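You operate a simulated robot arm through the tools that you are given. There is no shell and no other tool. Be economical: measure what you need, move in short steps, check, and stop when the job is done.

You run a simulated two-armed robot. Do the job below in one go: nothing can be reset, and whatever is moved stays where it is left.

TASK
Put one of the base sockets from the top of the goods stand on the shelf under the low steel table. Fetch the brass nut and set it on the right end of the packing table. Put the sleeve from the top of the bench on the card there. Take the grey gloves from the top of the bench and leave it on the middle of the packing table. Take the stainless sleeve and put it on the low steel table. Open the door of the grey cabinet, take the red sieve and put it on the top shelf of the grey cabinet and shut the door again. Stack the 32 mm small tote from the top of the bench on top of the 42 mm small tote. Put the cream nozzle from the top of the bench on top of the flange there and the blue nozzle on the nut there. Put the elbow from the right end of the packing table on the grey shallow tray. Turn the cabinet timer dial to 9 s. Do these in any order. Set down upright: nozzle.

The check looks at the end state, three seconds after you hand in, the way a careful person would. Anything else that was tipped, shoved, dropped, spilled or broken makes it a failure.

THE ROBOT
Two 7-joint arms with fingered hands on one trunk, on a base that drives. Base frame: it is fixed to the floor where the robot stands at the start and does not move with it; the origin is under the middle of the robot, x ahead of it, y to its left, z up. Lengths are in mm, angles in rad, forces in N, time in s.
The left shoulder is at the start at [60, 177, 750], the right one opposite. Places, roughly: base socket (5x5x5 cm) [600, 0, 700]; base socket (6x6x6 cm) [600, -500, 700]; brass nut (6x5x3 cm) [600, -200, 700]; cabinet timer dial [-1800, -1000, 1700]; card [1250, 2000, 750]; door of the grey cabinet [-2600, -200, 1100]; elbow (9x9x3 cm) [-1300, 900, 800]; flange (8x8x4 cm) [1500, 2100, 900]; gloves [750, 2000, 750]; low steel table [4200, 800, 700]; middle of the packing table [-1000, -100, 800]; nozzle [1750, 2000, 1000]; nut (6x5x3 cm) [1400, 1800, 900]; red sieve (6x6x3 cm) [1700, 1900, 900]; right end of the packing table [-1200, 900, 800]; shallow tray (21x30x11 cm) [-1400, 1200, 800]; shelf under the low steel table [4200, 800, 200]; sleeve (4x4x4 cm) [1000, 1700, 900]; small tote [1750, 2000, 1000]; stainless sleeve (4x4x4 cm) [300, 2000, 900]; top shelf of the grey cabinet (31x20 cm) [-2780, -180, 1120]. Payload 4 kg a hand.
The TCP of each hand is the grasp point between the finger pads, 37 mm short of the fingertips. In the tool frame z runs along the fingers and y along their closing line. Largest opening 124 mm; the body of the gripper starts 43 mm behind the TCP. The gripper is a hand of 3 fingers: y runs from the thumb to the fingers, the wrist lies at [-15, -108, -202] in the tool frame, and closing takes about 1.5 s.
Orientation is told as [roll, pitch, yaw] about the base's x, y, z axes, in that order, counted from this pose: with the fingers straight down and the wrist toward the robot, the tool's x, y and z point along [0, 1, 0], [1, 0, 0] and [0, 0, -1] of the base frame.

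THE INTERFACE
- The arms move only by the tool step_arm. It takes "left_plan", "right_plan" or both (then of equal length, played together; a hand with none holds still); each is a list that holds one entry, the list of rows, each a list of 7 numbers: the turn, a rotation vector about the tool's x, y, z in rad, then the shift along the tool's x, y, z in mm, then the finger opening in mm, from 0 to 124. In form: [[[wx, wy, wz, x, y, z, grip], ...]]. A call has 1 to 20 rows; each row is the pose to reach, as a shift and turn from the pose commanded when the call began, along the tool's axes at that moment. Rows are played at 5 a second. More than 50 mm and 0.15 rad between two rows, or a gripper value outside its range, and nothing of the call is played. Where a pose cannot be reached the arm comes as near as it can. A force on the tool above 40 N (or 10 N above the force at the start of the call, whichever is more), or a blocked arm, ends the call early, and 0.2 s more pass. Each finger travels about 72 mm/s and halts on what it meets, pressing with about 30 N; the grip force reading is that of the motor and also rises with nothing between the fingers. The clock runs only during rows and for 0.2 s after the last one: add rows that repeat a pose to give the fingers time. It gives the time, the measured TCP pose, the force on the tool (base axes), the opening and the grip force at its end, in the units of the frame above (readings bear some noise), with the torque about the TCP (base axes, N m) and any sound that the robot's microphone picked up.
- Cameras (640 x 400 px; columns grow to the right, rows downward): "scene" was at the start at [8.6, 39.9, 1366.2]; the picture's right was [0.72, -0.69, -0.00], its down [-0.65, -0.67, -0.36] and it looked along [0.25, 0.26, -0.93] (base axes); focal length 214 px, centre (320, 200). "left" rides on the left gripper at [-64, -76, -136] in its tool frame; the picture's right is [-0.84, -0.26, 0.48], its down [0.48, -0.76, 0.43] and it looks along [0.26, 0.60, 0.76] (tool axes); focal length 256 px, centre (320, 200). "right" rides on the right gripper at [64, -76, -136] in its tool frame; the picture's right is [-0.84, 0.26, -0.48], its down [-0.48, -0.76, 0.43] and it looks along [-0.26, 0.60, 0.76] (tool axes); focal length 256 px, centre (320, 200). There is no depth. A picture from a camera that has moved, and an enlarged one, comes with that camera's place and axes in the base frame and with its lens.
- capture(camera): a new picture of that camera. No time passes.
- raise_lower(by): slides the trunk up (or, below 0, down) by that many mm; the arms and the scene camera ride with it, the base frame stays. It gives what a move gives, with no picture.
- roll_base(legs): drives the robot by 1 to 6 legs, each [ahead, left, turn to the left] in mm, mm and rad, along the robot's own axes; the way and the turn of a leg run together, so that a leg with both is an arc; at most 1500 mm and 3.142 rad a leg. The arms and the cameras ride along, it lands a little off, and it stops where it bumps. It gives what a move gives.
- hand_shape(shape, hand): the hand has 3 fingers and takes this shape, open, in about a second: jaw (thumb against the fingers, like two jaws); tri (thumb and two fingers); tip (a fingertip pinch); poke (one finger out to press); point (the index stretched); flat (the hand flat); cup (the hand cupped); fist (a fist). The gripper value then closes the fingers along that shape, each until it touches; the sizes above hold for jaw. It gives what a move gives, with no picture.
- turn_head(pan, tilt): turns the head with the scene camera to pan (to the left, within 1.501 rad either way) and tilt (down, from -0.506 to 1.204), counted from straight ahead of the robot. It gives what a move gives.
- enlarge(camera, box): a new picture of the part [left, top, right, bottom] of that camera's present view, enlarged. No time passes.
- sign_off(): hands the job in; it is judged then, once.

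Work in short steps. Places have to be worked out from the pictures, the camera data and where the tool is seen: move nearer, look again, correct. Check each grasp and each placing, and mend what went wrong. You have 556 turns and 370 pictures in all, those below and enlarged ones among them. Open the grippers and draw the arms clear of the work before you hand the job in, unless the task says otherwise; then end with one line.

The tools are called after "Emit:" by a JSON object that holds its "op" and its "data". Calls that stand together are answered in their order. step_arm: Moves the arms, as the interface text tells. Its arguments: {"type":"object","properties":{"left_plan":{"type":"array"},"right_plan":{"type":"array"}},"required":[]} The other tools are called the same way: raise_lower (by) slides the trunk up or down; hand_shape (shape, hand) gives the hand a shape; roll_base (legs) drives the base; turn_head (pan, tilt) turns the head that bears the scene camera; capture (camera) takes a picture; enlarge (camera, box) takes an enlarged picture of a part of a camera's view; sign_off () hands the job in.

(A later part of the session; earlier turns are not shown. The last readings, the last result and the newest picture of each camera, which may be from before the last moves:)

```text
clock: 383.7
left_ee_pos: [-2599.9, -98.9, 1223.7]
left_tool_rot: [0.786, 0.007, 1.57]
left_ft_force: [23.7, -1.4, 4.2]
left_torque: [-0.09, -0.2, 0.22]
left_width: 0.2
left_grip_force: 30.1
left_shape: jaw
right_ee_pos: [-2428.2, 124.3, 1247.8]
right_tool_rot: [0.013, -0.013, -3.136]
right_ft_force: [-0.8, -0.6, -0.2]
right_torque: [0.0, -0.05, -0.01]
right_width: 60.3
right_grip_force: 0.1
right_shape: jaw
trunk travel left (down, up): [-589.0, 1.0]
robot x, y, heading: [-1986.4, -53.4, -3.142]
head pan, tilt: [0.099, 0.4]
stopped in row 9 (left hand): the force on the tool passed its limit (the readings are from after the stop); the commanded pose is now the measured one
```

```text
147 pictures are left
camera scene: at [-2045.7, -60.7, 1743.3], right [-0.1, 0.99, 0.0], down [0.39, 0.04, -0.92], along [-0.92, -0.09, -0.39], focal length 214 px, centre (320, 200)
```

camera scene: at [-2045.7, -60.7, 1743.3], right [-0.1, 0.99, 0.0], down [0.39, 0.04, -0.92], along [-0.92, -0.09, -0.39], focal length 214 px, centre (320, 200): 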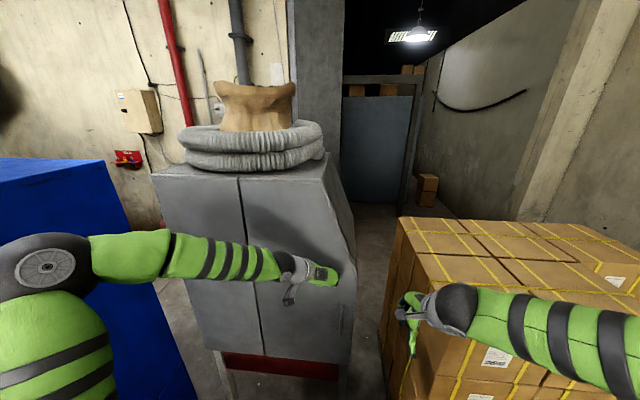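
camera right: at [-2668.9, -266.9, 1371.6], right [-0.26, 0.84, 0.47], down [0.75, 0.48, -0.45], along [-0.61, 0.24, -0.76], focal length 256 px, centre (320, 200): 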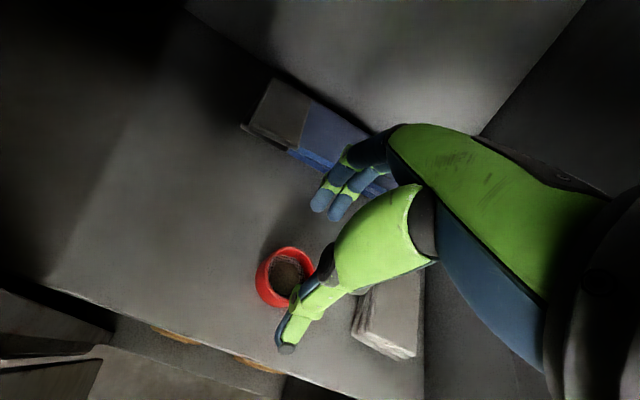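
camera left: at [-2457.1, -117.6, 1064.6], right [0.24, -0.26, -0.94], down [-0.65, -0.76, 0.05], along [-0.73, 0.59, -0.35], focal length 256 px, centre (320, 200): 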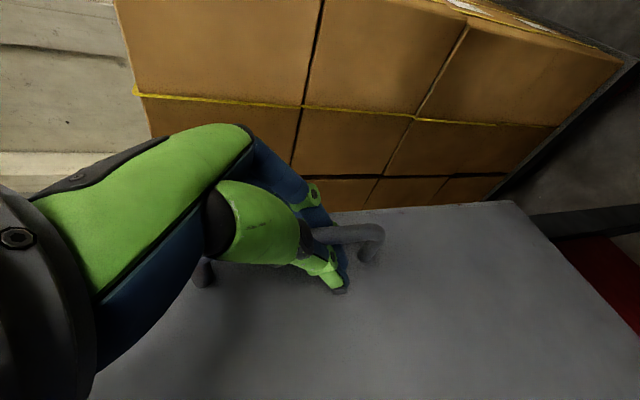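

The door is pushed against its stop. I retract the left hand and check that it stays shut.

Emit:
{"op": "step_arm", "data": {"left_plan": [[[0, 0, 0, 0, 0, -20, 0], [0, 0, 0, -20, -10, -55, 20], [0, -0.12, 0, -50, -20, -90, 40], [0, -0.26, 0, -80, -30, -120, 60], [0, -0.4, 0, -110, -40, -140, 60], [0, -0.54, 0, -130, -50, -150, 60], [0, -0.68, 0, -150, -60, -160, 60], [0, -0.786, 0, -150, -60, -160, 60]]]}}

Emit:
{"op": "enlarge", "data": {"camera": "scene", "box": [140, 140, 400, 380]}}

```text
clock: 385.5
left_ee_pos: [-2385.4, -159.0, 1230.3]
left_tool_rot: [0.001, 0.007, 1.574]
left_ft_force: [0.5, 0.4, 0.3]
left_torque: [0.01, -0.01, 0.01]
left_width: 59.7
left_grip_force: 0.0
left_shape: jaw
right_ee_pos: [-2429.9, 123.8, 1246.8]
right_tool_rot: [0.013, -0.01, -3.136]
right_ft_force: [0.5, -0.7, 0.9]
right_torque: [0.0, 0.0, 0.0]
right_width: 60.4
right_grip_force: 0.0
right_shape: jaw
trunk travel left (down, up): [-589.0, 1.0]
robot x, y, heading: [-1986.3, -52.1, -3.139]
head pan, tilt: [0.099, 0.4]
```

```text
1.67 times, centred on (270, 260) of scene
camera zoom: at [-2049.2, -60.3, 1743.0], right [-0.1, 0.99, 0.0], down [0.39, 0.04, -0.92], along [-0.92, -0.09, -0.39], focal length 358 px, centre (403, 100)
```

zoom: 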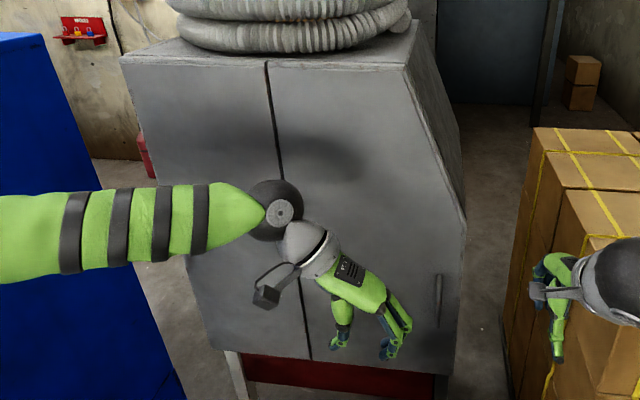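

Door is flush shut. Now I retrace my path: strafe right, turn to face −y, and strafe back through the gap.

Emit:
{"op": "roll_base", "data": {"legs": [[0, -900, 0], [0, -890, 0], [0, 0, 1.57], [0, 860, 0], [0, 860, 0]]}}

Emit:
{"op": "turn_head", "data": {"pan": 0.0, "tilt": 0.5}}

Emit:
{"op": "capture", "data": {"camera": "scene"}}

```text
clock: 406.5
left_ee_pos: [-205.0, 1413.6, 1230.7]
left_tool_rot: [0.001, 0.007, -3.094]
left_ft_force: [0.3, -0.7, -0.7]
left_torque: [-0.03, 0.01, 0.0]
left_width: 59.7
left_grip_force: 0.1
left_shape: jaw
right_ee_pos: [-485.4, 1357.3, 1247.0]
right_tool_rot: [0.011, -0.011, -1.52]
right_ft_force: [-0.2, 0.5, 0.6]
right_torque: [0.01, 0.02, -0.01]
right_width: 60.1
right_grip_force: 0.1
right_shape: jaw
trunk travel left (down, up): [-589.0, 1.0]
robot x, y, heading: [-334.0, 1806.2, -1.525]
head pan, tilt: [0.099, 0.4]
```

```text
clock: 407.2
left_ee_pos: [-206.9, 1413.3, 1230.0]
left_tool_rot: [0.002, 0.007, -3.095]
left_ft_force: [0.8, -0.4, 0.3]
left_torque: [0.03, -0.03, 0.03]
left_width: 59.8
left_grip_force: 0.1
left_shape: jaw
right_ee_pos: [-486.1, 1356.5, 1247.5]
right_tool_rot: [0.013, -0.011, -1.522]
right_ft_force: [-1.1, 0.5, 0.4]
right_torque: [0.02, -0.03, -0.01]
right_width: 60.2
right_grip_force: 0.0
right_shape: jaw
trunk travel left (down, up): [-589.0, 1.0]
robot x, y, heading: [-331.2, 1808.2, -1.528]
head pan, tilt: [0.0, 0.499]
```

```text
145 pictures are left
camera scene: at [-329.7, 1746.6, 1733.9], right [-1.0, -0.05, 0.0], down [-0.02, 0.48, -0.88], along [0.04, -0.88, -0.48], focal length 214 px, centre (320, 200)
```

scene: 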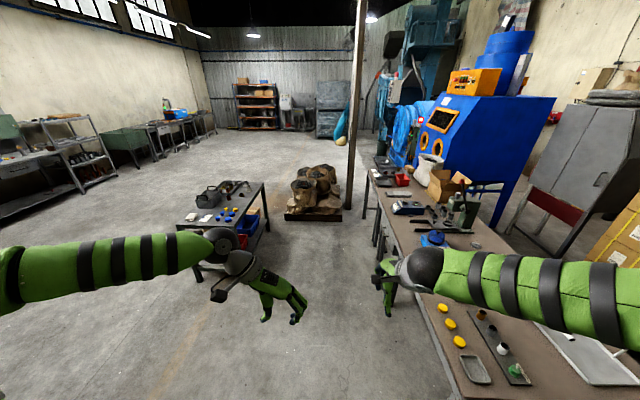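

A good overview. To reach the timer panel I need a route around the sacks and pillar; I zoom in on that area.

Emit:
{"op": "enlarge", "data": {"camera": "scene", "box": [230, 40, 540, 260]}}

```text
1.82 times, centred on (385, 150) of scene
camera zoom: at [-329.7, 1746.6, 1733.9], right [-1.0, -0.05, 0.0], down [-0.02, 0.48, -0.88], along [0.04, -0.88, -0.48], focal length 390 px, centre (202, 291)
```

zoom: 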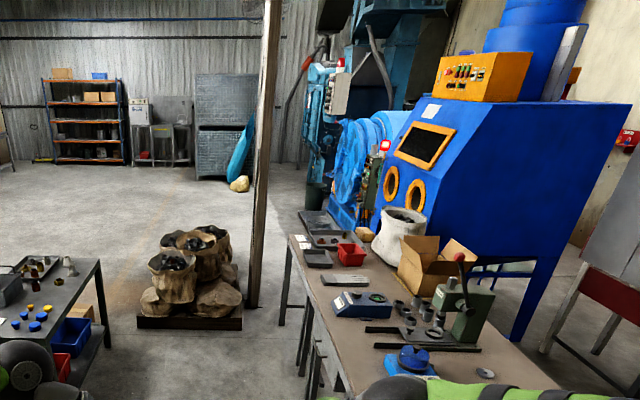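

Nut first. I drive to the stand's front (facing +x) and lower the trunk to its start height.

Emit:
{"op": "roll_base", "data": {"legs": [[800, 0, 0], [0, 0, 1.528], [290, 0, 0], [0, -550, 0], [0, -560, 0]]}}

Emit:
{"op": "turn_head", "data": {"pan": -0.1, "tilt": 0.8}}

Emit:
{"op": "capture", "data": {"camera": "scene"}}

```text
clock: 422.4
left_ee_pos: [378.7, -0.5, 1230.9]
left_tool_rot: [0.002, 0.008, -1.588]
left_ft_force: [0.5, 0.2, -0.3]
left_torque: [0.04, 0.03, 0.02]
left_width: 59.7
left_grip_force: 0.1
left_shape: jaw
right_ee_pos: [415.9, -284.5, 1248.1]
right_tool_rot: [0.011, -0.01, -0.014]
right_ft_force: [-0.5, -0.7, 0.1]
right_torque: [0.0, -0.01, 0.0]
right_width: 60.5
right_grip_force: 0.1
right_shape: jaw
trunk travel left (down, up): [-589.0, 1.0]
robot x, y, heading: [-22.1, -104.7, -0.018]
head pan, tilt: [0.0, 0.499]
```

```text
clock: 423.1
left_ee_pos: [377.4, 0.6, 1231.5]
left_tool_rot: [0.001, 0.008, -1.589]
left_ft_force: [0.0, 0.0, -0.3]
left_torque: [0.0, -0.04, -0.01]
left_width: 59.9
left_grip_force: 0.0
left_shape: jaw
right_ee_pos: [416.8, -284.8, 1247.4]
right_tool_rot: [0.012, -0.012, -0.014]
right_ft_force: [0.2, -0.1, -0.1]
right_torque: [0.0, 0.03, 0.02]
right_width: 60.5
right_grip_force: 0.0
right_shape: jaw
trunk travel left (down, up): [-589.0, 1.0]
robot x, y, heading: [-21.9, -97.8, -0.018]
head pan, tilt: [-0.099, 0.799]
```

```text
143 pictures are left
camera scene: at [25.7, -110.2, 1708.0], right [-0.12, -0.99, 0.0], down [-0.71, 0.08, -0.7], along [0.69, -0.08, -0.72], focal length 214 px, centre (320, 200)
```

scene: 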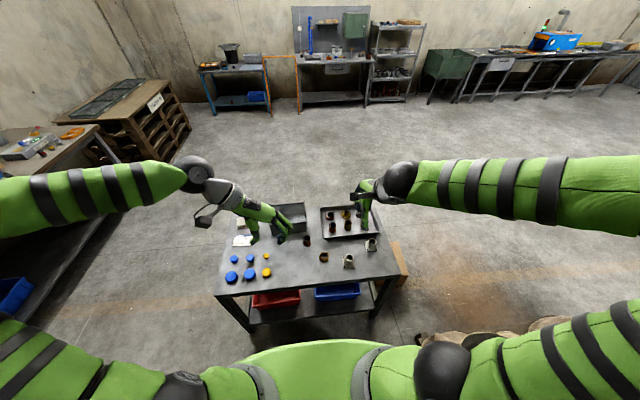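

Emit:
{"op": "raise_lower", "data": {"by": -314}}

Emit:
{"op": "step_arm", "data": {"right_plan": [[[0, 0, 0, 20, 40, 0, 90], [0, 0, 0, 40, 80, 10, 90], [0.012, 0.01, 0, 65, 120, 20, 90], [0.012, 0.01, 0, 87, 159, 40, 90], [0.012, 0.01, 0, 87, 159, 80, 90], [0.012, 0.01, 0, 87, 159, 80, 90]]]}}

Emit:
{"op": "capture", "data": {"camera": "right"}}

Emit:
{"op": "enlarge", "data": {"camera": "scene", "box": [220, 180, 440, 320]}}

```text
clock: 426.3
left_ee_pos: [376.6, -0.8, 915.8]
left_tool_rot: [0.002, 0.007, -1.589]
left_ft_force: [-1.2, -0.4, -0.2]
left_torque: [-0.01, 0.03, 0.0]
left_width: 59.8
left_grip_force: 0.1
left_shape: jaw
right_ee_pos: [416.2, -283.6, 934.4]
right_tool_rot: [0.013, -0.01, -0.015]
right_ft_force: [0.0, -0.8, 0.6]
right_torque: [-0.01, 0.0, -0.03]
right_width: 60.2
right_grip_force: 0.1
right_shape: jaw
trunk travel left (down, up): [-275.0, 315.0]
robot x, y, heading: [-25.8, -101.0, -0.022]
head pan, tilt: [-0.099, 0.799]
```

```text
clock: 427.7
left_ee_pos: [378.5, -0.1, 916.8]
left_tool_rot: [0.002, 0.006, -1.588]
left_ft_force: [0.3, 0.2, -0.1]
left_torque: [-0.01, -0.02, -0.02]
left_width: 59.4
left_grip_force: 0.1
left_shape: jaw
right_ee_pos: [578.3, -199.8, 855.1]
right_tool_rot: [0.022, 0.001, -0.015]
right_ft_force: [0.3, -0.8, -0.8]
right_torque: [-0.02, 0.0, -0.01]
right_width: 89.8
right_grip_force: 0.0
right_shape: jaw
trunk travel left (down, up): [-275.0, 315.0]
robot x, y, heading: [-23.0, -99.6, -0.015]
head pan, tilt: [-0.099, 0.799]
```

```text
142 pictures are left
camera right: at [501.8, -136.2, 993.8], right [0.25, -0.85, 0.46], down [-0.77, -0.46, -0.44], along [0.59, -0.25, -0.77], focal length 256 px, centre (320, 200)
```

right: 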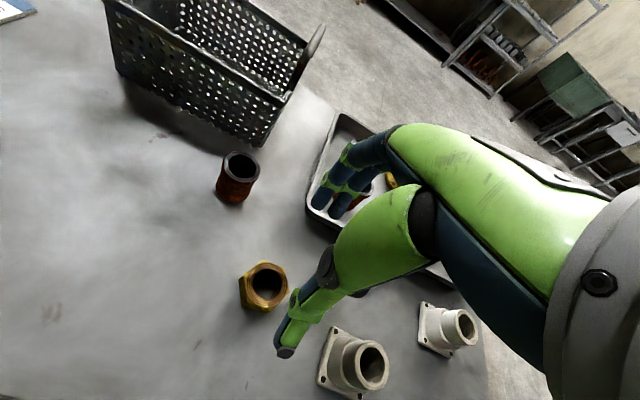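

```text
2.86 times, centred on (330, 250) of scene
camera zoom: at [25.7, -110.1, 1393.9], right [-0.12, -0.99, 0.0], down [-0.71, 0.08, -0.7], along [0.69, -0.08, -0.72], focal length 613 px, centre (291, 57)
```

zoom: 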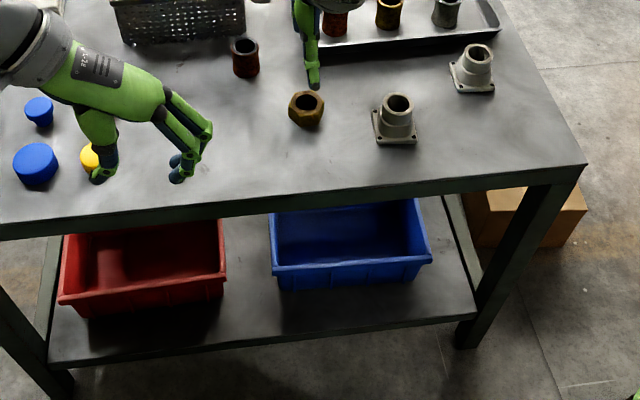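

Nut at ≈(577,−194). Descend and grip.

Emit:
{"op": "step_arm", "data": {"right_plan": [[[0, -0.022, 0, 6, -1, 40, 95], [0, -0.022, 0, 6, -1, 80, 95], [0, -0.022, 0, 6, -1, 109, 95], [0, -0.022, 0, 6, -1, 109, 80], [0, -0.022, 0, 6, -1, 109, 60], [0, -0.022, 0, 6, -1, 109, 45], [0, -0.022, 0, 6, -1, 109, 35], [0, -0.022, 0, 6, -1, 109, 30], [0, -0.022, 0, 6, -1, 109, 30]]]}}

Emit:
{"op": "step_arm", "data": {"right_plan": [[[0, 0, 0, 0, 0, -15, 28], [0, 0, 0, 0, 0, -60, 28], [0, 0, 0, 0, 0, -105, 28], [0, 0, 0, 0, 0, -150, 28], [0, 0, 0, 0, 0, -195, 28], [0, 0, 0, 0, 0, -240, 28], [0, 0, 0, 0, 0, -280, 28]]]}}

Emit:
{"op": "capture", "data": {"camera": "right"}}

```text
clock: 429.7
left_ee_pos: [377.6, -0.3, 916.1]
left_tool_rot: [0.002, 0.006, -1.587]
left_ft_force: [0.6, 0.2, -0.1]
left_torque: [0.02, 0.01, -0.03]
left_width: 60.1
left_grip_force: 0.1
left_shape: jaw
right_ee_pos: [575.3, -191.1, 749.1]
right_tool_rot: [0.0, 0.003, -0.013]
right_ft_force: [-1.8, -0.5, 4.0]
right_torque: [0.02, 0.11, 0.02]
right_width: 47.1
right_grip_force: 29.7
right_shape: jaw
trunk travel left (down, up): [-275.0, 315.0]
robot x, y, heading: [-26.4, -102.5, -0.017]
head pan, tilt: [-0.099, 0.799]
```

```text
clock: 431.3
left_ee_pos: [377.4, 0.4, 915.9]
left_tool_rot: [0.001, 0.007, -1.588]
left_ft_force: [0.2, 0.2, 0.1]
left_torque: [0.0, 0.02, -0.01]
left_width: 59.6
left_grip_force: 0.0
left_shape: jaw
right_ee_pos: [575.0, -189.4, 1025.1]
right_tool_rot: [0.001, 0.001, -0.014]
right_ft_force: [-0.1, 0.8, -2.1]
right_torque: [0.04, -0.01, -0.03]
right_width: 46.4
right_grip_force: 29.9
right_shape: jaw
trunk travel left (down, up): [-275.0, 315.0]
robot x, y, heading: [-22.9, -101.8, -0.015]
head pan, tilt: [-0.099, 0.799]
```

```text
140 pictures are left
camera right: at [499.1, -124.7, 1161.7], right [0.25, -0.84, 0.48], down [-0.77, -0.47, -0.43], along [0.59, -0.26, -0.76], focal length 256 px, centre (320, 200)
```

right: 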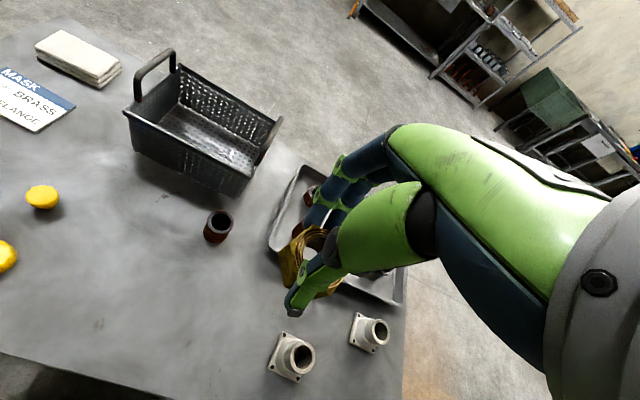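

Nut gripped. I back away, turn around, and go to the right end of the packing table.

Emit:
{"op": "roll_base", "data": {"legs": [[-150, 0, 0], [0, 0, 3.14], [0, -1000, 0]]}}

Emit:
{"op": "turn_head", "data": {"pan": 0.0, "tilt": 0.7}}

Emit:
{"op": "capture", "data": {"camera": "scene"}}

```text
clock: 444.8
left_ee_pos: [-542.8, 812.8, 916.2]
left_tool_rot: [0.003, 0.008, 1.54]
left_ft_force: [0.2, 0.2, 0.4]
left_torque: [0.03, 0.03, 0.01]
left_width: 59.7
left_grip_force: 0.0
left_shape: jaw
right_ee_pos: [-738.1, 1005.3, 1023.3]
right_tool_rot: [-0.001, 0.003, 3.116]
right_ft_force: [-0.3, 0.4, -2.7]
right_torque: [0.0, 0.0, -0.02]
right_width: 45.8
right_grip_force: 30.0
right_shape: jaw
trunk travel left (down, up): [-275.0, 315.0]
robot x, y, heading: [-138.9, 907.8, 3.109]
head pan, tilt: [-0.099, 0.799]
```

```text
clock: 445.4
left_ee_pos: [-544.1, 811.0, 915.7]
left_tool_rot: [0.003, 0.008, 1.542]
left_ft_force: [0.5, 0.3, 0.9]
left_torque: [0.02, 0.04, 0.01]
left_width: 59.7
left_grip_force: 0.0
left_shape: jaw
right_ee_pos: [-739.7, 1004.4, 1023.5]
right_tool_rot: [0.0, 0.003, 3.115]
right_ft_force: [-0.4, 0.0, -1.8]
right_torque: [0.01, 0.0, 0.01]
right_width: 46.0
right_grip_force: 30.0
right_shape: jaw
trunk travel left (down, up): [-275.0, 315.0]
robot x, y, heading: [-140.1, 907.1, 3.108]
head pan, tilt: [0.0, 0.7]
```

```text
139 pictures are left
camera scene: at [-195.5, 909.2, 1402.1], right [0.03, 1.0, 0.0], down [0.64, -0.02, -0.76], along [-0.76, 0.02, -0.64], focal length 214 px, centre (320, 200)
```

scene: 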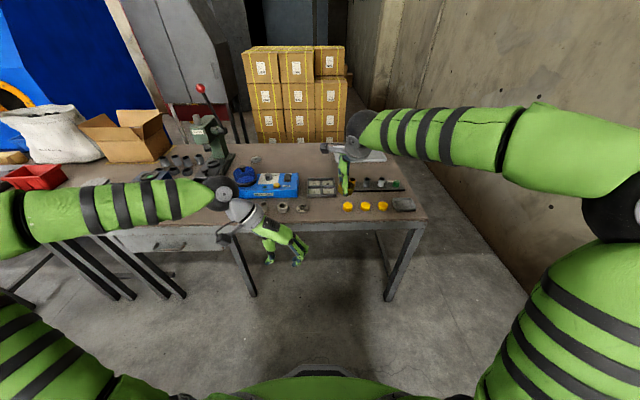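

Emit:
{"op": "roll_base", "data": {"legs": [[265, 0, 0.033]]}}

Emit:
{"op": "step_arm", "data": {"right_plan": [[[0, 0, 0, 0, 45, 0, 28], [0, 0, 0, 0, 90, 0, 28], [0, 0, 0, 0, 135, 10, 28], [0, 0, 0, 0, 180, 25, 28], [0, 0, 0, 0, 180, 70, 28], [0, 0, 0, 0, 180, 115, 28], [0, 0, 0, 0, 180, 150, 28], [0, 0, 0, 0, 180, 150, 28]]]}}

Emit:
{"op": "capture", "data": {"camera": "right"}}

Emit:
{"op": "enlarge", "data": {"camera": "scene", "box": [220, 180, 440, 320]}}

```text
clock: 447.3
left_ee_pos: [-803.6, 806.0, 916.3]
left_tool_rot: [0.002, 0.008, 1.565]
left_ft_force: [-0.1, 0.5, -0.1]
left_torque: [0.0, -0.03, -0.01]
left_width: 59.6
left_grip_force: 0.0
left_shape: jaw
right_ee_pos: [-1003.7, 994.0, 1022.8]
right_tool_rot: [-0.001, 0.002, 3.139]
right_ft_force: [-0.5, -0.6, -2.8]
right_torque: [-0.05, 0.02, 0.03]
right_width: 46.1
right_grip_force: 30.0
right_shape: jaw
trunk travel left (down, up): [-275.0, 315.0]
robot x, y, heading: [-407.1, 914.5, 3.138]
head pan, tilt: [0.0, 0.7]
```

```text
clock: 449.1
left_ee_pos: [-803.4, 806.8, 916.3]
left_tool_rot: [0.002, 0.007, 1.567]
left_ft_force: [-0.9, -0.2, -0.4]
left_torque: [-0.01, 0.01, 0.03]
left_width: 59.7
left_grip_force: 0.1
left_shape: jaw
right_ee_pos: [-1184.2, 994.6, 871.0]
right_tool_rot: [0.001, 0.002, 3.139]
right_ft_force: [1.1, 0.7, -2.1]
right_torque: [-0.01, -0.01, -0.02]
right_width: 45.5
right_grip_force: 30.5
right_shape: jaw
trunk travel left (down, up): [-275.0, 315.0]
robot x, y, heading: [-399.4, 911.8, 3.132]
head pan, tilt: [0.0, 0.7]
```

```text
138 pictures are left
camera right: at [-1109.0, 931.1, 1008.8], right [-0.26, 0.84, 0.48], down [0.76, 0.48, -0.43], along [-0.6, 0.26, -0.76], focal length 256 px, centre (320, 200)
```

right: 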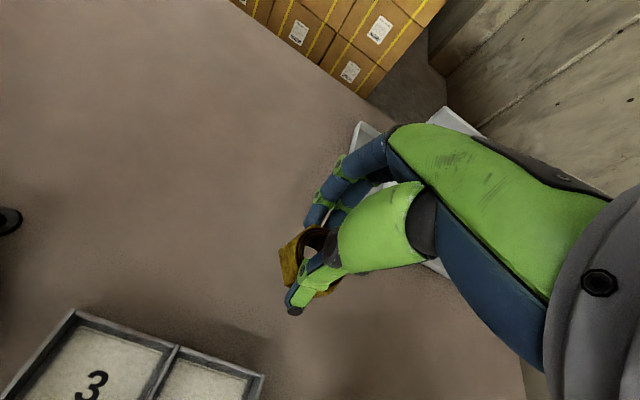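

```text
2.86 times, centred on (330, 250) of scene
camera zoom: at [-458.0, 912.3, 1402.1], right [0.01, 1.0, 0.0], down [0.64, 0.0, -0.76], along [-0.76, 0.0, -0.64], focal length 613 px, centre (291, 57)
```

zoom: 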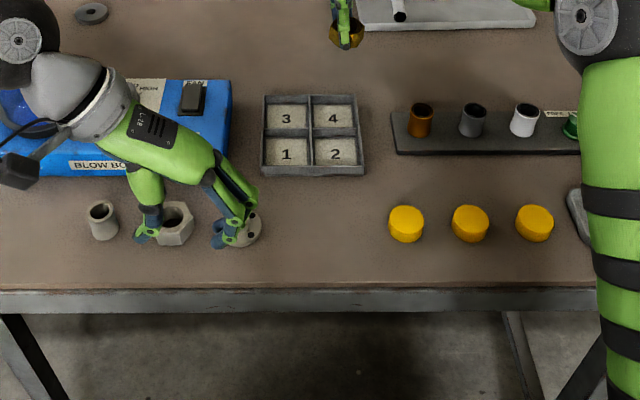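

The spot below is bare. Lower to contact and release.

Emit:
{"op": "step_arm", "data": {"right_plan": [[[0, 0, 0, 0, 0, 30, 28], [0, 0, 0, 0, 0, 48, 28], [0, 0, 0, 0, 0, 54, 28], [0, 0, 0, 0, 0, 58, 28], [0, 0, 0, 0, 0, 62, 28], [0, 0, 0, 0, 0, 66, 28], [0, 0, 0, 0, 0, 69, 28]]]}}

Emit:
{"op": "step_arm", "data": {"right_plan": [[[0, 0, 0, 0, 0, -2, 50], [0, 0, 0, 0, 0, -4, 60], [0, 0, 0, 0, 0, -7, 72], [0, 0, 0, 0, 0, -10, 84], [0, 0, 0, 0, 0, -10, 84], [0, 0, 0, 0, 0, -50, 84], [0, 0, 0, 0, 0, -95, 84], [0, 0, 0, 0, -20, -140, 84], [0, 0, 0, 0, -60, -165, 84]]]}}

Emit:
{"op": "capture", "data": {"camera": "right"}}

```text
clock: 450.7
left_ee_pos: [-802.4, 806.0, 917.2]
left_tool_rot: [0.0, 0.006, 1.566]
left_ft_force: [-0.1, 0.3, 0.1]
left_torque: [0.01, 0.03, 0.01]
left_width: 59.4
left_grip_force: 0.1
left_shape: jaw
right_ee_pos: [-1183.4, 995.6, 806.8]
right_tool_rot: [0.002, -0.003, 3.139]
right_ft_force: [1.4, 0.3, 13.3]
right_torque: [0.0, -0.01, -0.05]
right_width: 45.8
right_grip_force: 30.4
right_shape: jaw
trunk travel left (down, up): [-275.0, 315.0]
robot x, y, heading: [-404.3, 909.6, 3.128]
head pan, tilt: [0.0, 0.7]
```

```text
clock: 452.7
left_ee_pos: [-802.5, 806.5, 916.0]
left_tool_rot: [0.001, 0.007, 1.565]
left_ft_force: [0.7, 0.3, -0.7]
left_torque: [0.0, 0.01, -0.04]
left_width: 59.6
left_grip_force: 0.1
left_shape: jaw
right_ee_pos: [-1123.6, 995.0, 970.4]
right_tool_rot: [0.0, 0.003, 3.14]
right_ft_force: [0.2, 0.5, -0.5]
right_torque: [0.01, 0.0, -0.02]
right_width: 83.6
right_grip_force: 0.1
right_shape: jaw
trunk travel left (down, up): [-275.0, 315.0]
robot x, y, heading: [-401.3, 913.4, 3.133]
head pan, tilt: [0.0, 0.7]
```

```text
136 pictures are left
camera right: at [-1049.1, 931.7, 1107.8], right [-0.26, 0.84, 0.48], down [0.76, 0.48, -0.43], along [-0.59, 0.26, -0.76], focal length 256 px, centre (320, 200)
```

right: 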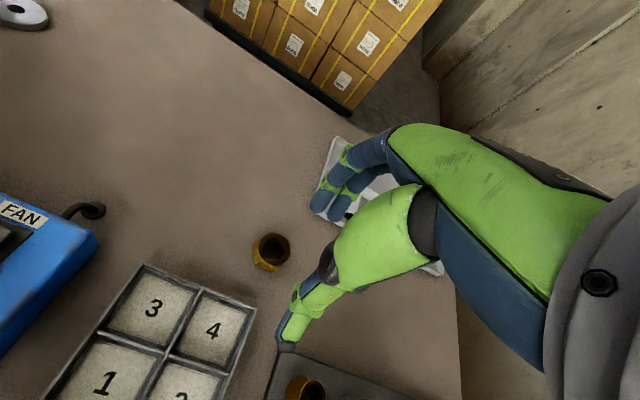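

The brass nut is on the right end of the table. Remaining: the timer dial. I stow hands closer and take the long way around the goods stand and the sacks.

Emit:
{"op": "step_arm", "data": {"right_plan": [[[0, 0, 0, 0, -40, -20, 60], [0, 0, 0, 0, -80, -40, 60], [0, 0, 0, 0, -120, -60, 60], [0, 0, 0, 0, -160, -80, 60], [0, 0, 0, 0, -200, -100, 60], [0, 0, 0, 0, -240, -110, 60]]], "left_plan": [[[0, 0, 0, 0, 0, -40, 60], [0, 0, 0, 0, 0, -80, 60], [0, 0, 0, 0, 0, -120, 60], [0, 0, 0, 0, 0, -150, 60], [0, 0, 0, 0, 0, -150, 60], [0, 0, 0, 0, 0, -150, 60]]]}}

Emit:
{"op": "roll_base", "data": {"legs": [[-300, 0, 0], [0, 0, 1.575], [0, 1500, 0], [0, 120, 0], [1450, 0, 0], [300, 0, 0]]}}

Emit:
{"op": "turn_head", "data": {"pan": -0.6, "tilt": 0.3}}

Emit:
{"op": "capture", "data": {"camera": "scene"}}

```text
clock: 454.1
left_ee_pos: [-802.5, 809.3, 1067.3]
left_tool_rot: [0.002, 0.008, 1.565]
left_ft_force: [0.7, 0.1, 0.2]
left_torque: [0.0, 0.01, 0.0]
left_width: 59.6
left_grip_force: 0.0
left_shape: jaw
right_ee_pos: [-882.8, 995.9, 1081.3]
right_tool_rot: [-0.001, 0.002, 3.14]
right_ft_force: [-0.6, -0.5, 0.0]
right_torque: [0.01, -0.02, 0.0]
right_width: 60.3
right_grip_force: 0.1
right_shape: jaw
trunk travel left (down, up): [-275.0, 315.0]
robot x, y, heading: [-402.9, 914.8, 3.142]
head pan, tilt: [0.0, 0.7]
```

```text
clock: 471.5
left_ee_pos: [1624.5, -186.6, 1066.5]
left_tool_rot: [0.002, 0.005, -3.137]
left_ft_force: [0.2, 0.3, 0.1]
left_torque: [0.02, -0.01, 0.0]
left_width: 59.6
left_grip_force: 0.2
left_shape: jaw
right_ee_pos: [1437.6, -270.3, 1081.0]
right_tool_rot: [0.0, -0.001, -1.561]
right_ft_force: [-0.8, 1.0, -0.6]
right_torque: [-0.01, 0.04, 0.02]
right_width: 60.3
right_grip_force: 0.1
right_shape: jaw
trunk travel left (down, up): [-275.0, 315.0]
robot x, y, heading: [1516.8, 208.3, -1.565]
head pan, tilt: [0.0, 0.7]
stopped in leg 5: the robot was blocked; the commanded pose is now the measured one
```

```text
clock: 472.5
left_ee_pos: [1623.8, -188.0, 1066.6]
left_tool_rot: [0.002, 0.007, -3.137]
left_ft_force: [-0.2, -0.2, -0.1]
left_torque: [0.03, 0.01, -0.04]
left_width: 59.8
left_grip_force: 0.0
left_shape: jaw
right_ee_pos: [1438.6, -271.5, 1080.7]
right_tool_rot: [-0.001, 0.0, -1.563]
right_ft_force: [0.6, 0.0, 0.3]
right_torque: [-0.03, 0.02, 0.0]
right_width: 60.4
right_grip_force: 0.0
right_shape: jaw
trunk travel left (down, up): [-275.0, 315.0]
robot x, y, heading: [1513.3, 208.1, -1.565]
head pan, tilt: [-0.6, 0.3]
```

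```text
135 pictures are left
camera scene: at [1463.2, 162.8, 1438.2], right [-0.83, 0.56, 0.0], down [0.17, 0.25, -0.96], along [-0.53, -0.79, -0.3], focal length 214 px, centre (320, 200)
```

scene: 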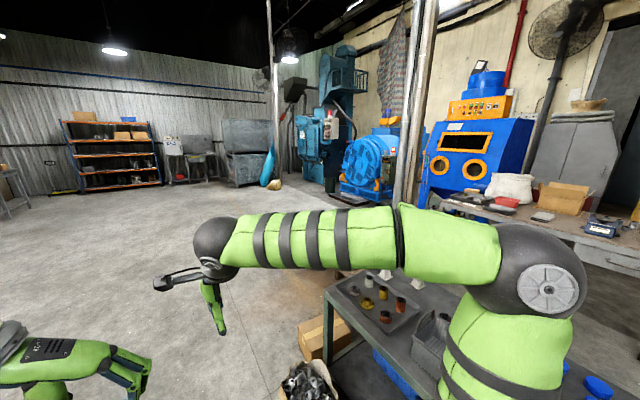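

The base got blocked at (1515,208). I look down in front to see what it touched.

Emit:
{"op": "turn_head", "data": {"pan": -0.2, "tilt": 1.1}}

Emit:
{"op": "capture", "data": {"camera": "scene"}}

```text
clock: 473.7
left_ee_pos: [1624.5, -187.8, 1066.5]
left_tool_rot: [0.002, 0.008, -3.136]
left_ft_force: [0.6, -0.4, 0.4]
left_torque: [0.0, -0.02, -0.01]
left_width: 59.8
left_grip_force: 0.0
left_shape: jaw
right_ee_pos: [1437.8, -271.1, 1080.4]
right_tool_rot: [0.002, 0.002, -1.561]
right_ft_force: [-0.4, -0.8, -0.1]
right_torque: [0.02, 0.03, -0.02]
right_width: 60.2
right_grip_force: 0.0
right_shape: jaw
trunk travel left (down, up): [-275.0, 315.0]
robot x, y, heading: [1517.1, 211.3, -1.566]
head pan, tilt: [-0.201, 1.1]
```

```text
134 pictures are left
camera scene: at [1503.2, 178.1, 1372.2], right [-0.98, 0.19, 0.0], down [0.17, 0.87, -0.45], along [-0.09, -0.45, -0.89], focal length 214 px, centre (320, 200)
```

scene: 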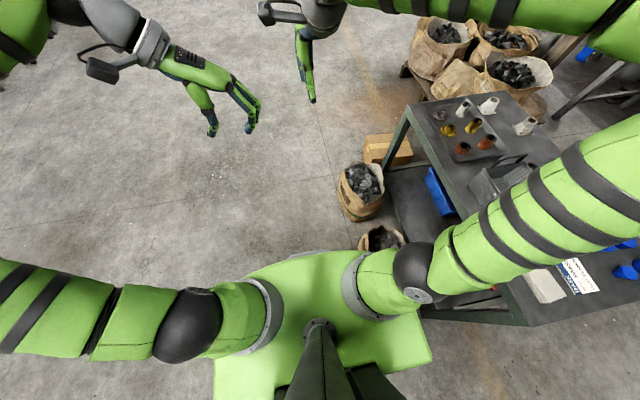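

There are sacks beside the stand; the base touched one. I move away to +x and then drive down along x≈1850.

Emit:
{"op": "roll_base", "data": {"legs": [[0, 350, 0], [1250, 0, 0], [1250, 0, 0]]}}

Emit:
{"op": "turn_head", "data": {"pan": -1.2, "tilt": 0.4}}

Emit:
{"op": "capture", "data": {"camera": "scene"}}

```text
clock: 487.8
left_ee_pos: [1952.6, -2705.7, 1065.5]
left_tool_rot: [0.002, 0.007, 3.116]
left_ft_force: [0.0, 0.5, -0.2]
left_torque: [0.01, -0.01, -0.01]
left_width: 59.9
left_grip_force: 0.0
left_shape: jaw
right_ee_pos: [1763.0, -2782.7, 1080.5]
right_tool_rot: [0.0, 0.002, -1.592]
right_ft_force: [-0.1, 0.8, -0.5]
right_torque: [-0.04, -0.02, 0.02]
right_width: 60.2
right_grip_force: 0.1
right_shape: jaw
trunk travel left (down, up): [-275.0, 315.0]
robot x, y, heading: [1857.1, -2300.4, -1.595]
head pan, tilt: [-0.201, 1.1]
```

```text
clock: 489.1
left_ee_pos: [1952.9, -2705.0, 1065.9]
left_tool_rot: [0.001, 0.006, 3.115]
left_ft_force: [-0.1, -0.4, 0.6]
left_torque: [-0.01, 0.0, -0.01]
left_width: 60.0
left_grip_force: 0.1
left_shape: jaw
right_ee_pos: [1764.6, -2783.1, 1080.1]
right_tool_rot: [0.0, 0.001, -1.593]
right_ft_force: [0.5, 0.8, -0.6]
right_torque: [-0.03, -0.01, 0.01]
right_width: 60.4
right_grip_force: 0.1
right_shape: jaw
trunk travel left (down, up): [-275.0, 315.0]
robot x, y, heading: [1859.1, -2307.1, -1.594]
head pan, tilt: [-1.201, 0.4]
```

```text
133 pictures are left
camera scene: at [1770.5, -2305.7, 1429.0], right [-0.34, 0.94, 0.0], down [0.37, 0.13, -0.92], along [-0.87, -0.31, -0.39], focal length 214 px, centre (320, 200)
```

scene: 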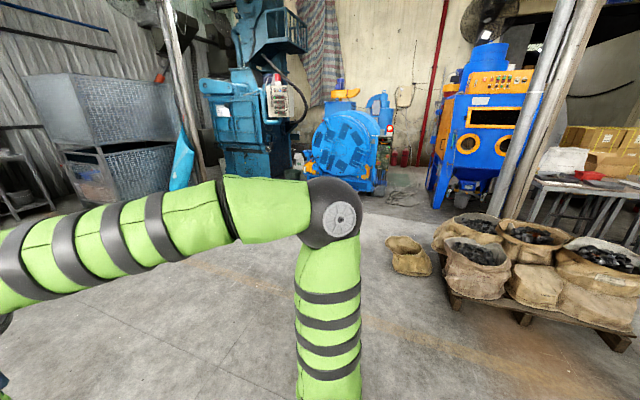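

The floor toward the blast cabinet is open, with one lone sack near (−87,−2080). I turn to face −x and drive along y≈−2700.

Emit:
{"op": "roll_base", "data": {"legs": [[0, 0, -1.548], [0, 400, 0], [1450, 0, 0], [1350, 0, 0]]}}

Emit:
{"op": "turn_head", "data": {"pan": -0.5, "tilt": 0.3}}

Emit:
{"op": "capture", "data": {"camera": "scene"}}

```text
clock: 508.6
left_ee_pos: [-1345.0, -2787.0, 1066.5]
left_tool_rot: [0.0, 0.006, 1.562]
left_ft_force: [0.5, -0.1, -0.9]
left_torque: [0.0, 0.01, 0.03]
left_width: 59.5
left_grip_force: 0.0
left_shape: jaw
right_ee_pos: [-1427.5, -2601.0, 1081.1]
right_tool_rot: [0.001, 0.002, 3.136]
right_ft_force: [-0.7, 0.1, -0.5]
right_torque: [0.0, 0.01, 0.0]
right_width: 60.3
right_grip_force: 0.0
right_shape: jaw
trunk travel left (down, up): [-275.0, 315.0]
robot x, y, heading: [-949.7, -2683.1, 3.136]
head pan, tilt: [-1.201, 0.4]
```

```text
clock: 509.6
left_ee_pos: [-1344.9, -2785.1, 1066.9]
left_tool_rot: [0.001, 0.006, 1.563]
left_ft_force: [-0.9, -0.7, 0.0]
left_torque: [0.02, 0.0, -0.02]
left_width: 59.7
left_grip_force: 0.0
left_shape: jaw
right_ee_pos: [-1425.5, -2600.8, 1080.2]
right_tool_rot: [0.0, 0.002, 3.136]
right_ft_force: [0.8, 0.6, 0.9]
right_torque: [0.01, 0.01, -0.02]
right_width: 60.5
right_grip_force: 0.0
right_shape: jaw
trunk travel left (down, up): [-275.0, 315.0]
robot x, y, heading: [-943.8, -2687.1, 3.132]
head pan, tilt: [-0.499, 0.3]
```

```text
132 pictures are left
camera scene: at [-997.3, -2639.1, 1438.3], right [0.49, 0.87, 0.0], down [0.26, -0.14, -0.96], along [-0.83, 0.46, -0.3], focal length 214 px, centre (320, 200)
```

scene: 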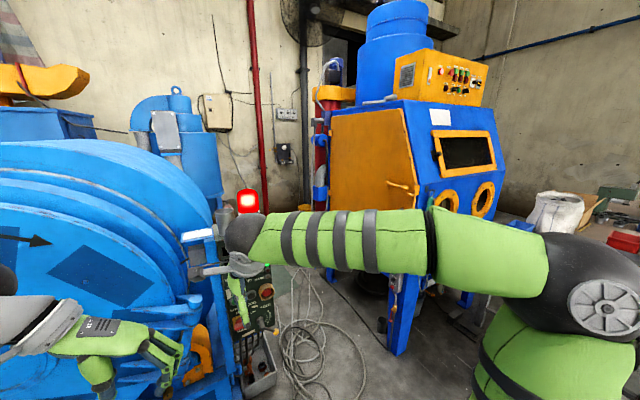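

I'm near the drum on the left, so I first strafe right 500, then forward 200, then right again to stand in front of the panel.

Emit:
{"op": "roll_base", "data": {"legs": [[0, -500, 0.008], [200, 0, 0], [0, -880, 0]]}}

Emit:
{"op": "raise_lower", "data": {"by": 314}}

Emit:
{"op": "turn_head", "data": {"pan": 0.0, "tilt": 0.0}}

Emit:
{"op": "capture", "data": {"camera": "scene"}}

```text
clock: 516.1
left_ee_pos: [-1526.5, -1827.4, 1066.3]
left_tool_rot: [0.002, 0.006, 1.536]
left_ft_force: [0.3, 0.2, 0.4]
left_torque: [0.0, -0.02, -0.05]
left_width: 59.9
left_grip_force: 0.0
left_shape: jaw
right_ee_pos: [-1598.9, -1647.2, 1078.8]
right_tool_rot: [-0.001, 0.004, 3.127]
right_ft_force: [-0.3, -0.8, 0.3]
right_torque: [0.0, -0.03, 0.0]
right_width: 59.7
right_grip_force: 0.0
right_shape: jaw
trunk travel left (down, up): [-275.0, 315.0]
robot x, y, heading: [-1127.1, -1737.0, 3.109]
head pan, tilt: [-0.499, 0.3]
stopped in leg 3: the force on the tool passed its limit (the readings are from after the stop); the commanded pose is now the measured one
```

```text
clock: 519.2
left_ee_pos: [-1526.7, -1828.4, 1379.8]
left_tool_rot: [0.001, 0.008, 1.536]
left_ft_force: [-0.3, -0.1, -0.7]
left_torque: [-0.03, 0.01, -0.02]
left_width: 59.6
left_grip_force: 0.0
left_shape: jaw
right_ee_pos: [-1599.3, -1646.3, 1391.8]
right_tool_rot: [0.001, 0.006, 3.129]
right_ft_force: [0.4, 0.7, 0.0]
right_torque: [0.02, 0.03, 0.01]
right_width: 60.0
right_grip_force: 0.0
right_shape: jaw
trunk travel left (down, up): [-589.0, 1.0]
robot x, y, heading: [-1125.4, -1733.7, 3.106]
head pan, tilt: [-0.499, 0.3]
```

```text
clock: 520.1
left_ee_pos: [-1527.6, -1828.1, 1381.4]
left_tool_rot: [0.002, 0.006, 1.536]
left_ft_force: [0.2, -0.3, 0.3]
left_torque: [-0.03, -0.01, 0.06]
left_width: 59.7
left_grip_force: 0.0
left_shape: jaw
right_ee_pos: [-1599.0, -1646.1, 1393.2]
right_tool_rot: [-0.001, 0.006, 3.129]
right_ft_force: [0.1, -0.5, 0.4]
right_torque: [0.05, 0.01, 0.01]
right_width: 60.1
right_grip_force: 0.1
right_shape: jaw
trunk travel left (down, up): [-589.0, 1.0]
robot x, y, heading: [-1122.9, -1733.9, 3.109]
head pan, tilt: [0.0, 0.0]
```

```text
131 pictures are left
camera scene: at [-1184.6, -1733.8, 1779.9], right [0.04, 1.0, 0.0], down [0.0, 0.0, -1.0], along [-1.0, 0.04, 0.0], focal length 214 px, centre (320, 200)
```

scene: 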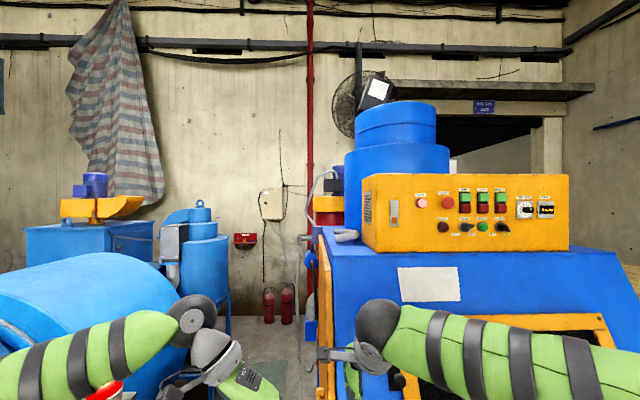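

The right hand lightly touched the machine's edge and stopped; raised clear now. I zoom on the panel.

Emit:
{"op": "enlarge", "data": {"camera": "scene", "box": [400, 170, 580, 260]}}

Emit:
{"op": "enlarge", "data": {"camera": "scene", "box": [505, 190, 565, 228]}}

```text
3.56 times, centred on (490, 215) of scene
camera zoom: at [-1184.6, -1733.8, 1779.9], right [0.04, 1.0, 0.0], down [0.0, 0.0, -1.0], along [-1.0, 0.04, 0.0], focal length 763 px, centre (-284, 147)
```

zoom: 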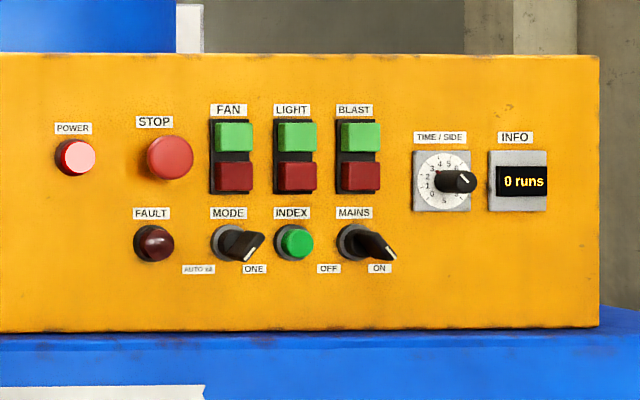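

```text
10.53 times, centred on (535, 209) of scene
camera zoom: at [-1184.6, -1733.8, 1779.9], right [0.04, 1.0, 0.0], down [0.0, 0.0, -1.0], along [-1.0, 0.04, 0.0], focal length 2258 px, centre (-1943, 105)
```

zoom: 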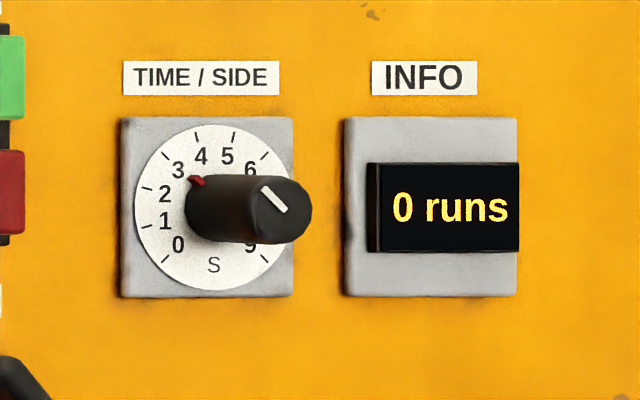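

The TIME/SIDE dial reads ~3 (scale 0–9 over 270°, so 9 is 180° clockwise further). Dial ≈(−1852,−1043,1750). I move right so the right arm faces it.

Emit:
{"op": "roll_base", "data": {"legs": [[-40, 0, 0.033], [0, -470, 0]]}}

Emit:
{"op": "turn_head", "data": {"pan": -0.2, "tilt": 0.1}}

Emit:
{"op": "capture", "data": {"camera": "scene"}}

```text
clock: 523.4
left_ee_pos: [-1482.0, -1374.1, 1381.0]
left_tool_rot: [0.001, 0.008, 1.567]
left_ft_force: [0.5, 0.3, -0.1]
left_torque: [-0.02, 0.02, 0.02]
left_width: 59.7
left_grip_force: 0.0
left_shape: jaw
right_ee_pos: [-1559.7, -1195.3, 1391.5]
right_tool_rot: [0.002, 0.005, -3.126]
right_ft_force: [-0.7, 0.1, 0.2]
right_torque: [0.01, 0.01, -0.01]
right_width: 59.9
right_grip_force: 0.1
right_shape: jaw
trunk travel left (down, up): [-589.0, 1.0]
robot x, y, heading: [-1083.4, -1269.7, 3.135]
head pan, tilt: [0.0, 0.0]
```

```text
clock: 524.1
left_ee_pos: [-1480.8, -1376.3, 1380.9]
left_tool_rot: [0.001, 0.006, 1.565]
left_ft_force: [0.4, -0.2, -0.4]
left_torque: [0.01, -0.01, 0.02]
left_width: 59.6
left_grip_force: 0.0
left_shape: jaw
right_ee_pos: [-1560.6, -1195.7, 1392.6]
right_tool_rot: [0.0, 0.006, -3.125]
right_ft_force: [1.3, 0.7, 0.9]
right_torque: [-0.01, -0.02, -0.01]
right_width: 60.1
right_grip_force: 0.2
right_shape: jaw
trunk travel left (down, up): [-589.0, 1.0]
robot x, y, heading: [-1081.4, -1269.0, 3.132]
head pan, tilt: [-0.201, 0.099]
```

```text
128 pictures are left
camera scene: at [-1143.1, -1251.8, 1771.0], right [0.2, 0.98, 0.0], down [0.1, -0.02, -1.0], along [-0.97, 0.2, -0.1], focal length 214 px, centre (320, 200)
```

scene: 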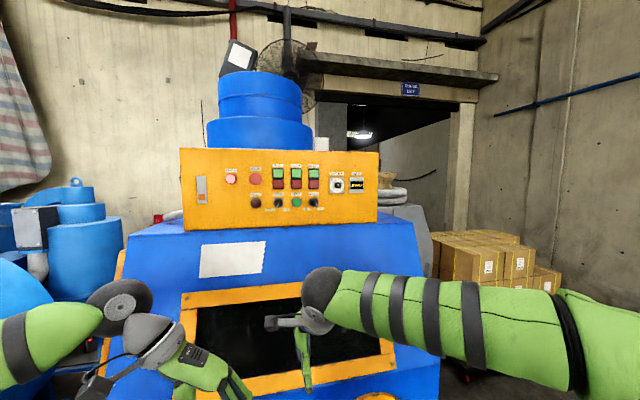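

Dial triangulates to (−1851,−1046,1749). I raise the right hand and pitch the fingers forward.

Emit:
{"op": "step_arm", "data": {"right_plan": [[[-0.14, 0, 0, -14, 0, -32, 60], [-0.28, 0, 0, -27, 0, -65, 60], [-0.42, 0, 0, -41, 0, -97, 60], [-0.56, 0, 0, -54, 0, -130, 60], [-0.7, 0, 0, -68, 5, -162, 60], [-0.84, 0, 0, -82, 10, -195, 60], [-0.98, 0, 0, -95, 15, -227, 60], [-1.12, 0, 0, -109, 20, -260, 60], [-1.26, 0, 0, -122, 25, -292, 60], [-1.4, 0, 0, -136, 30, -325, 60], [-1.54, 0, 0, -150, 40, -357, 60], [-1.56, 0, 0, -150, 40, -357, 60]]]}}

Emit:
{"op": "capture", "data": {"camera": "scene"}}

Emit:
{"op": "capture", "data": {"camera": "right"}}

```text
clock: 526.8
left_ee_pos: [-1482.7, -1375.0, 1380.8]
left_tool_rot: [0.003, 0.007, 1.566]
left_ft_force: [-0.2, -0.4, -0.5]
left_torque: [-0.06, 0.01, -0.02]
left_width: 59.9
left_grip_force: 0.1
left_shape: jaw
right_ee_pos: [-1602.7, -1046.6, 1749.9]
right_tool_rot: [0.12, -1.556, 3.038]
right_ft_force: [0.5, -0.1, 0.5]
right_torque: [-0.01, 0.0, 0.0]
right_width: 60.1
right_grip_force: 0.1
right_shape: jaw
trunk travel left (down, up): [-589.0, 1.0]
robot x, y, heading: [-1083.9, -1268.4, 3.134]
head pan, tilt: [-0.201, 0.099]
```

```text
127 pictures are left
camera scene: at [-1142.5, -1251.4, 1771.0], right [0.2, 0.98, 0.0], down [0.1, -0.02, -1.0], along [-0.97, 0.2, -0.1], focal length 214 px, centre (320, 200)
```

scene: 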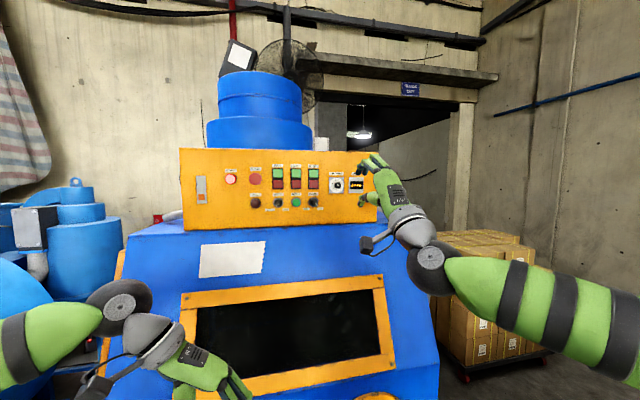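

```text
126 pictures are left
camera right: at [-1465.5, -1107.2, 1676.1], right [0.46, 0.85, 0.26], down [-0.43, 0.47, -0.77], along [-0.77, 0.24, 0.59], focal length 256 px, centre (320, 200)
```

right: 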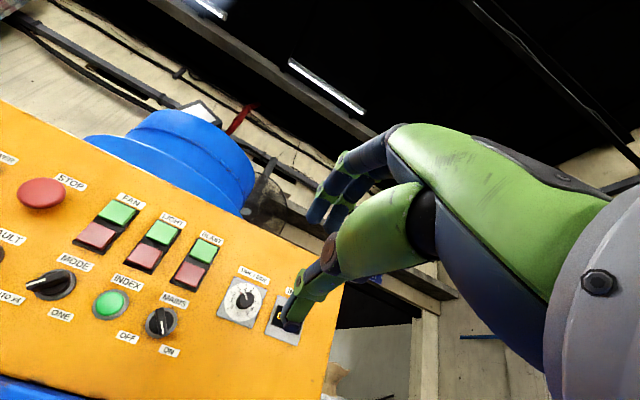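

The hand is horizontal in front of the dial. I try the "tri" shape for a three-point grip on the small knob and see where the fingertips converge.

Emit:
{"op": "hand_shape", "data": {"hand": "right", "shape": "tri"}}

Emit:
{"op": "capture", "data": {"camera": "right"}}

Emit:
{"op": "step_arm", "data": {"right_plan": [[[0, 0, 0, 0, 0, 0, 40], [0, 0, 0, 0, 0, 0, 20], [0, 0, 0, 0, 0, 0, 0], [0, 0, 0, 0, 0, 0, 0], [0, 0, 0, 0, 0, 0, 0], [0, 0, 0, 0, 0, 0, 0]]]}}

Emit:
{"op": "capture", "data": {"camera": "right"}}

Emit:
{"op": "enlarge", "data": {"camera": "scene", "box": [310, 140, 420, 220]}}

```text
clock: 527.6
left_ee_pos: [-1482.1, -1373.9, 1381.7]
left_tool_rot: [0.002, 0.007, 1.566]
left_ft_force: [-0.1, 1.0, 0.4]
left_torque: [0.02, 0.01, 0.04]
left_width: 59.9
left_grip_force: 0.1
left_shape: jaw
right_ee_pos: [-1604.2, -1046.7, 1748.3]
right_tool_rot: [0.048, -1.554, 3.112]
right_ft_force: [0.6, -0.6, 0.4]
right_torque: [-0.01, -0.01, 0.01]
right_width: 123.7
right_grip_force: 0.0
right_shape: tri
trunk travel left (down, up): [-589.0, 1.0]
robot x, y, heading: [-1079.7, -1274.6, 3.138]
head pan, tilt: [-0.201, 0.099]
```

```text
125 pictures are left
camera right: at [-1466.0, -1107.4, 1675.8], right [0.46, 0.85, 0.26], down [-0.43, 0.48, -0.77], along [-0.77, 0.24, 0.58], focal length 256 px, centre (320, 200)
```

right: 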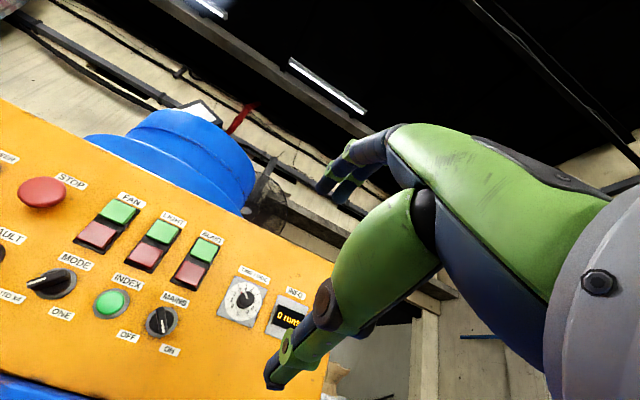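

```text
clock: 529.0
left_ee_pos: [-1481.6, -1374.8, 1380.9]
left_tool_rot: [0.002, 0.01, 1.567]
left_ft_force: [0.2, -0.4, -0.1]
left_torque: [-0.02, -0.05, 0.0]
left_width: 59.6
left_grip_force: 0.1
left_shape: jaw
right_ee_pos: [-1603.9, -1046.6, 1748.3]
right_tool_rot: [0.047, -1.556, 3.111]
right_ft_force: [-0.3, -0.6, -0.1]
right_torque: [-0.01, -0.01, -0.01]
right_width: 0.0
right_grip_force: 30.2
right_shape: tri
trunk travel left (down, up): [-589.0, 1.0]
robot x, y, heading: [-1082.7, -1271.2, 3.133]
head pan, tilt: [-0.201, 0.099]
```

```text
124 pictures are left
camera right: at [-1466.0, -1107.4, 1675.8], right [0.46, 0.85, 0.26], down [-0.43, 0.48, -0.77], along [-0.77, 0.24, 0.58], focal length 256 px, centre (320, 200)
```

right: 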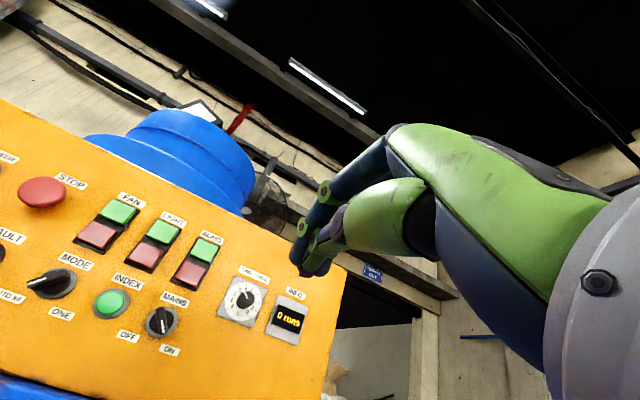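

```text
5.00 times, centred on (365, 180) of scene
camera zoom: at [-1143.1, -1251.5, 1770.9], right [0.2, 0.98, 0.0], down [0.1, -0.02, -0.99], along [-0.97, 0.2, -0.1], focal length 1072 px, centre (95, 300)
```

zoom: 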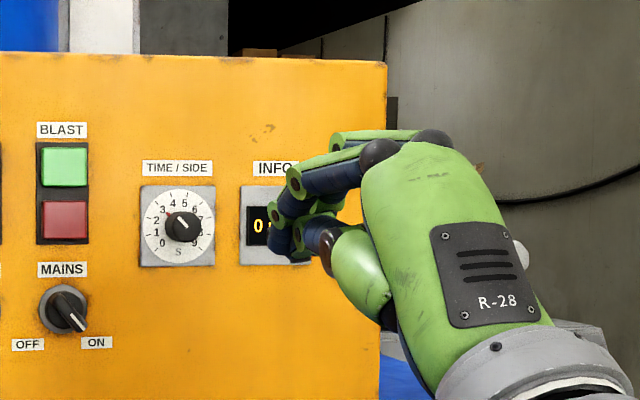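

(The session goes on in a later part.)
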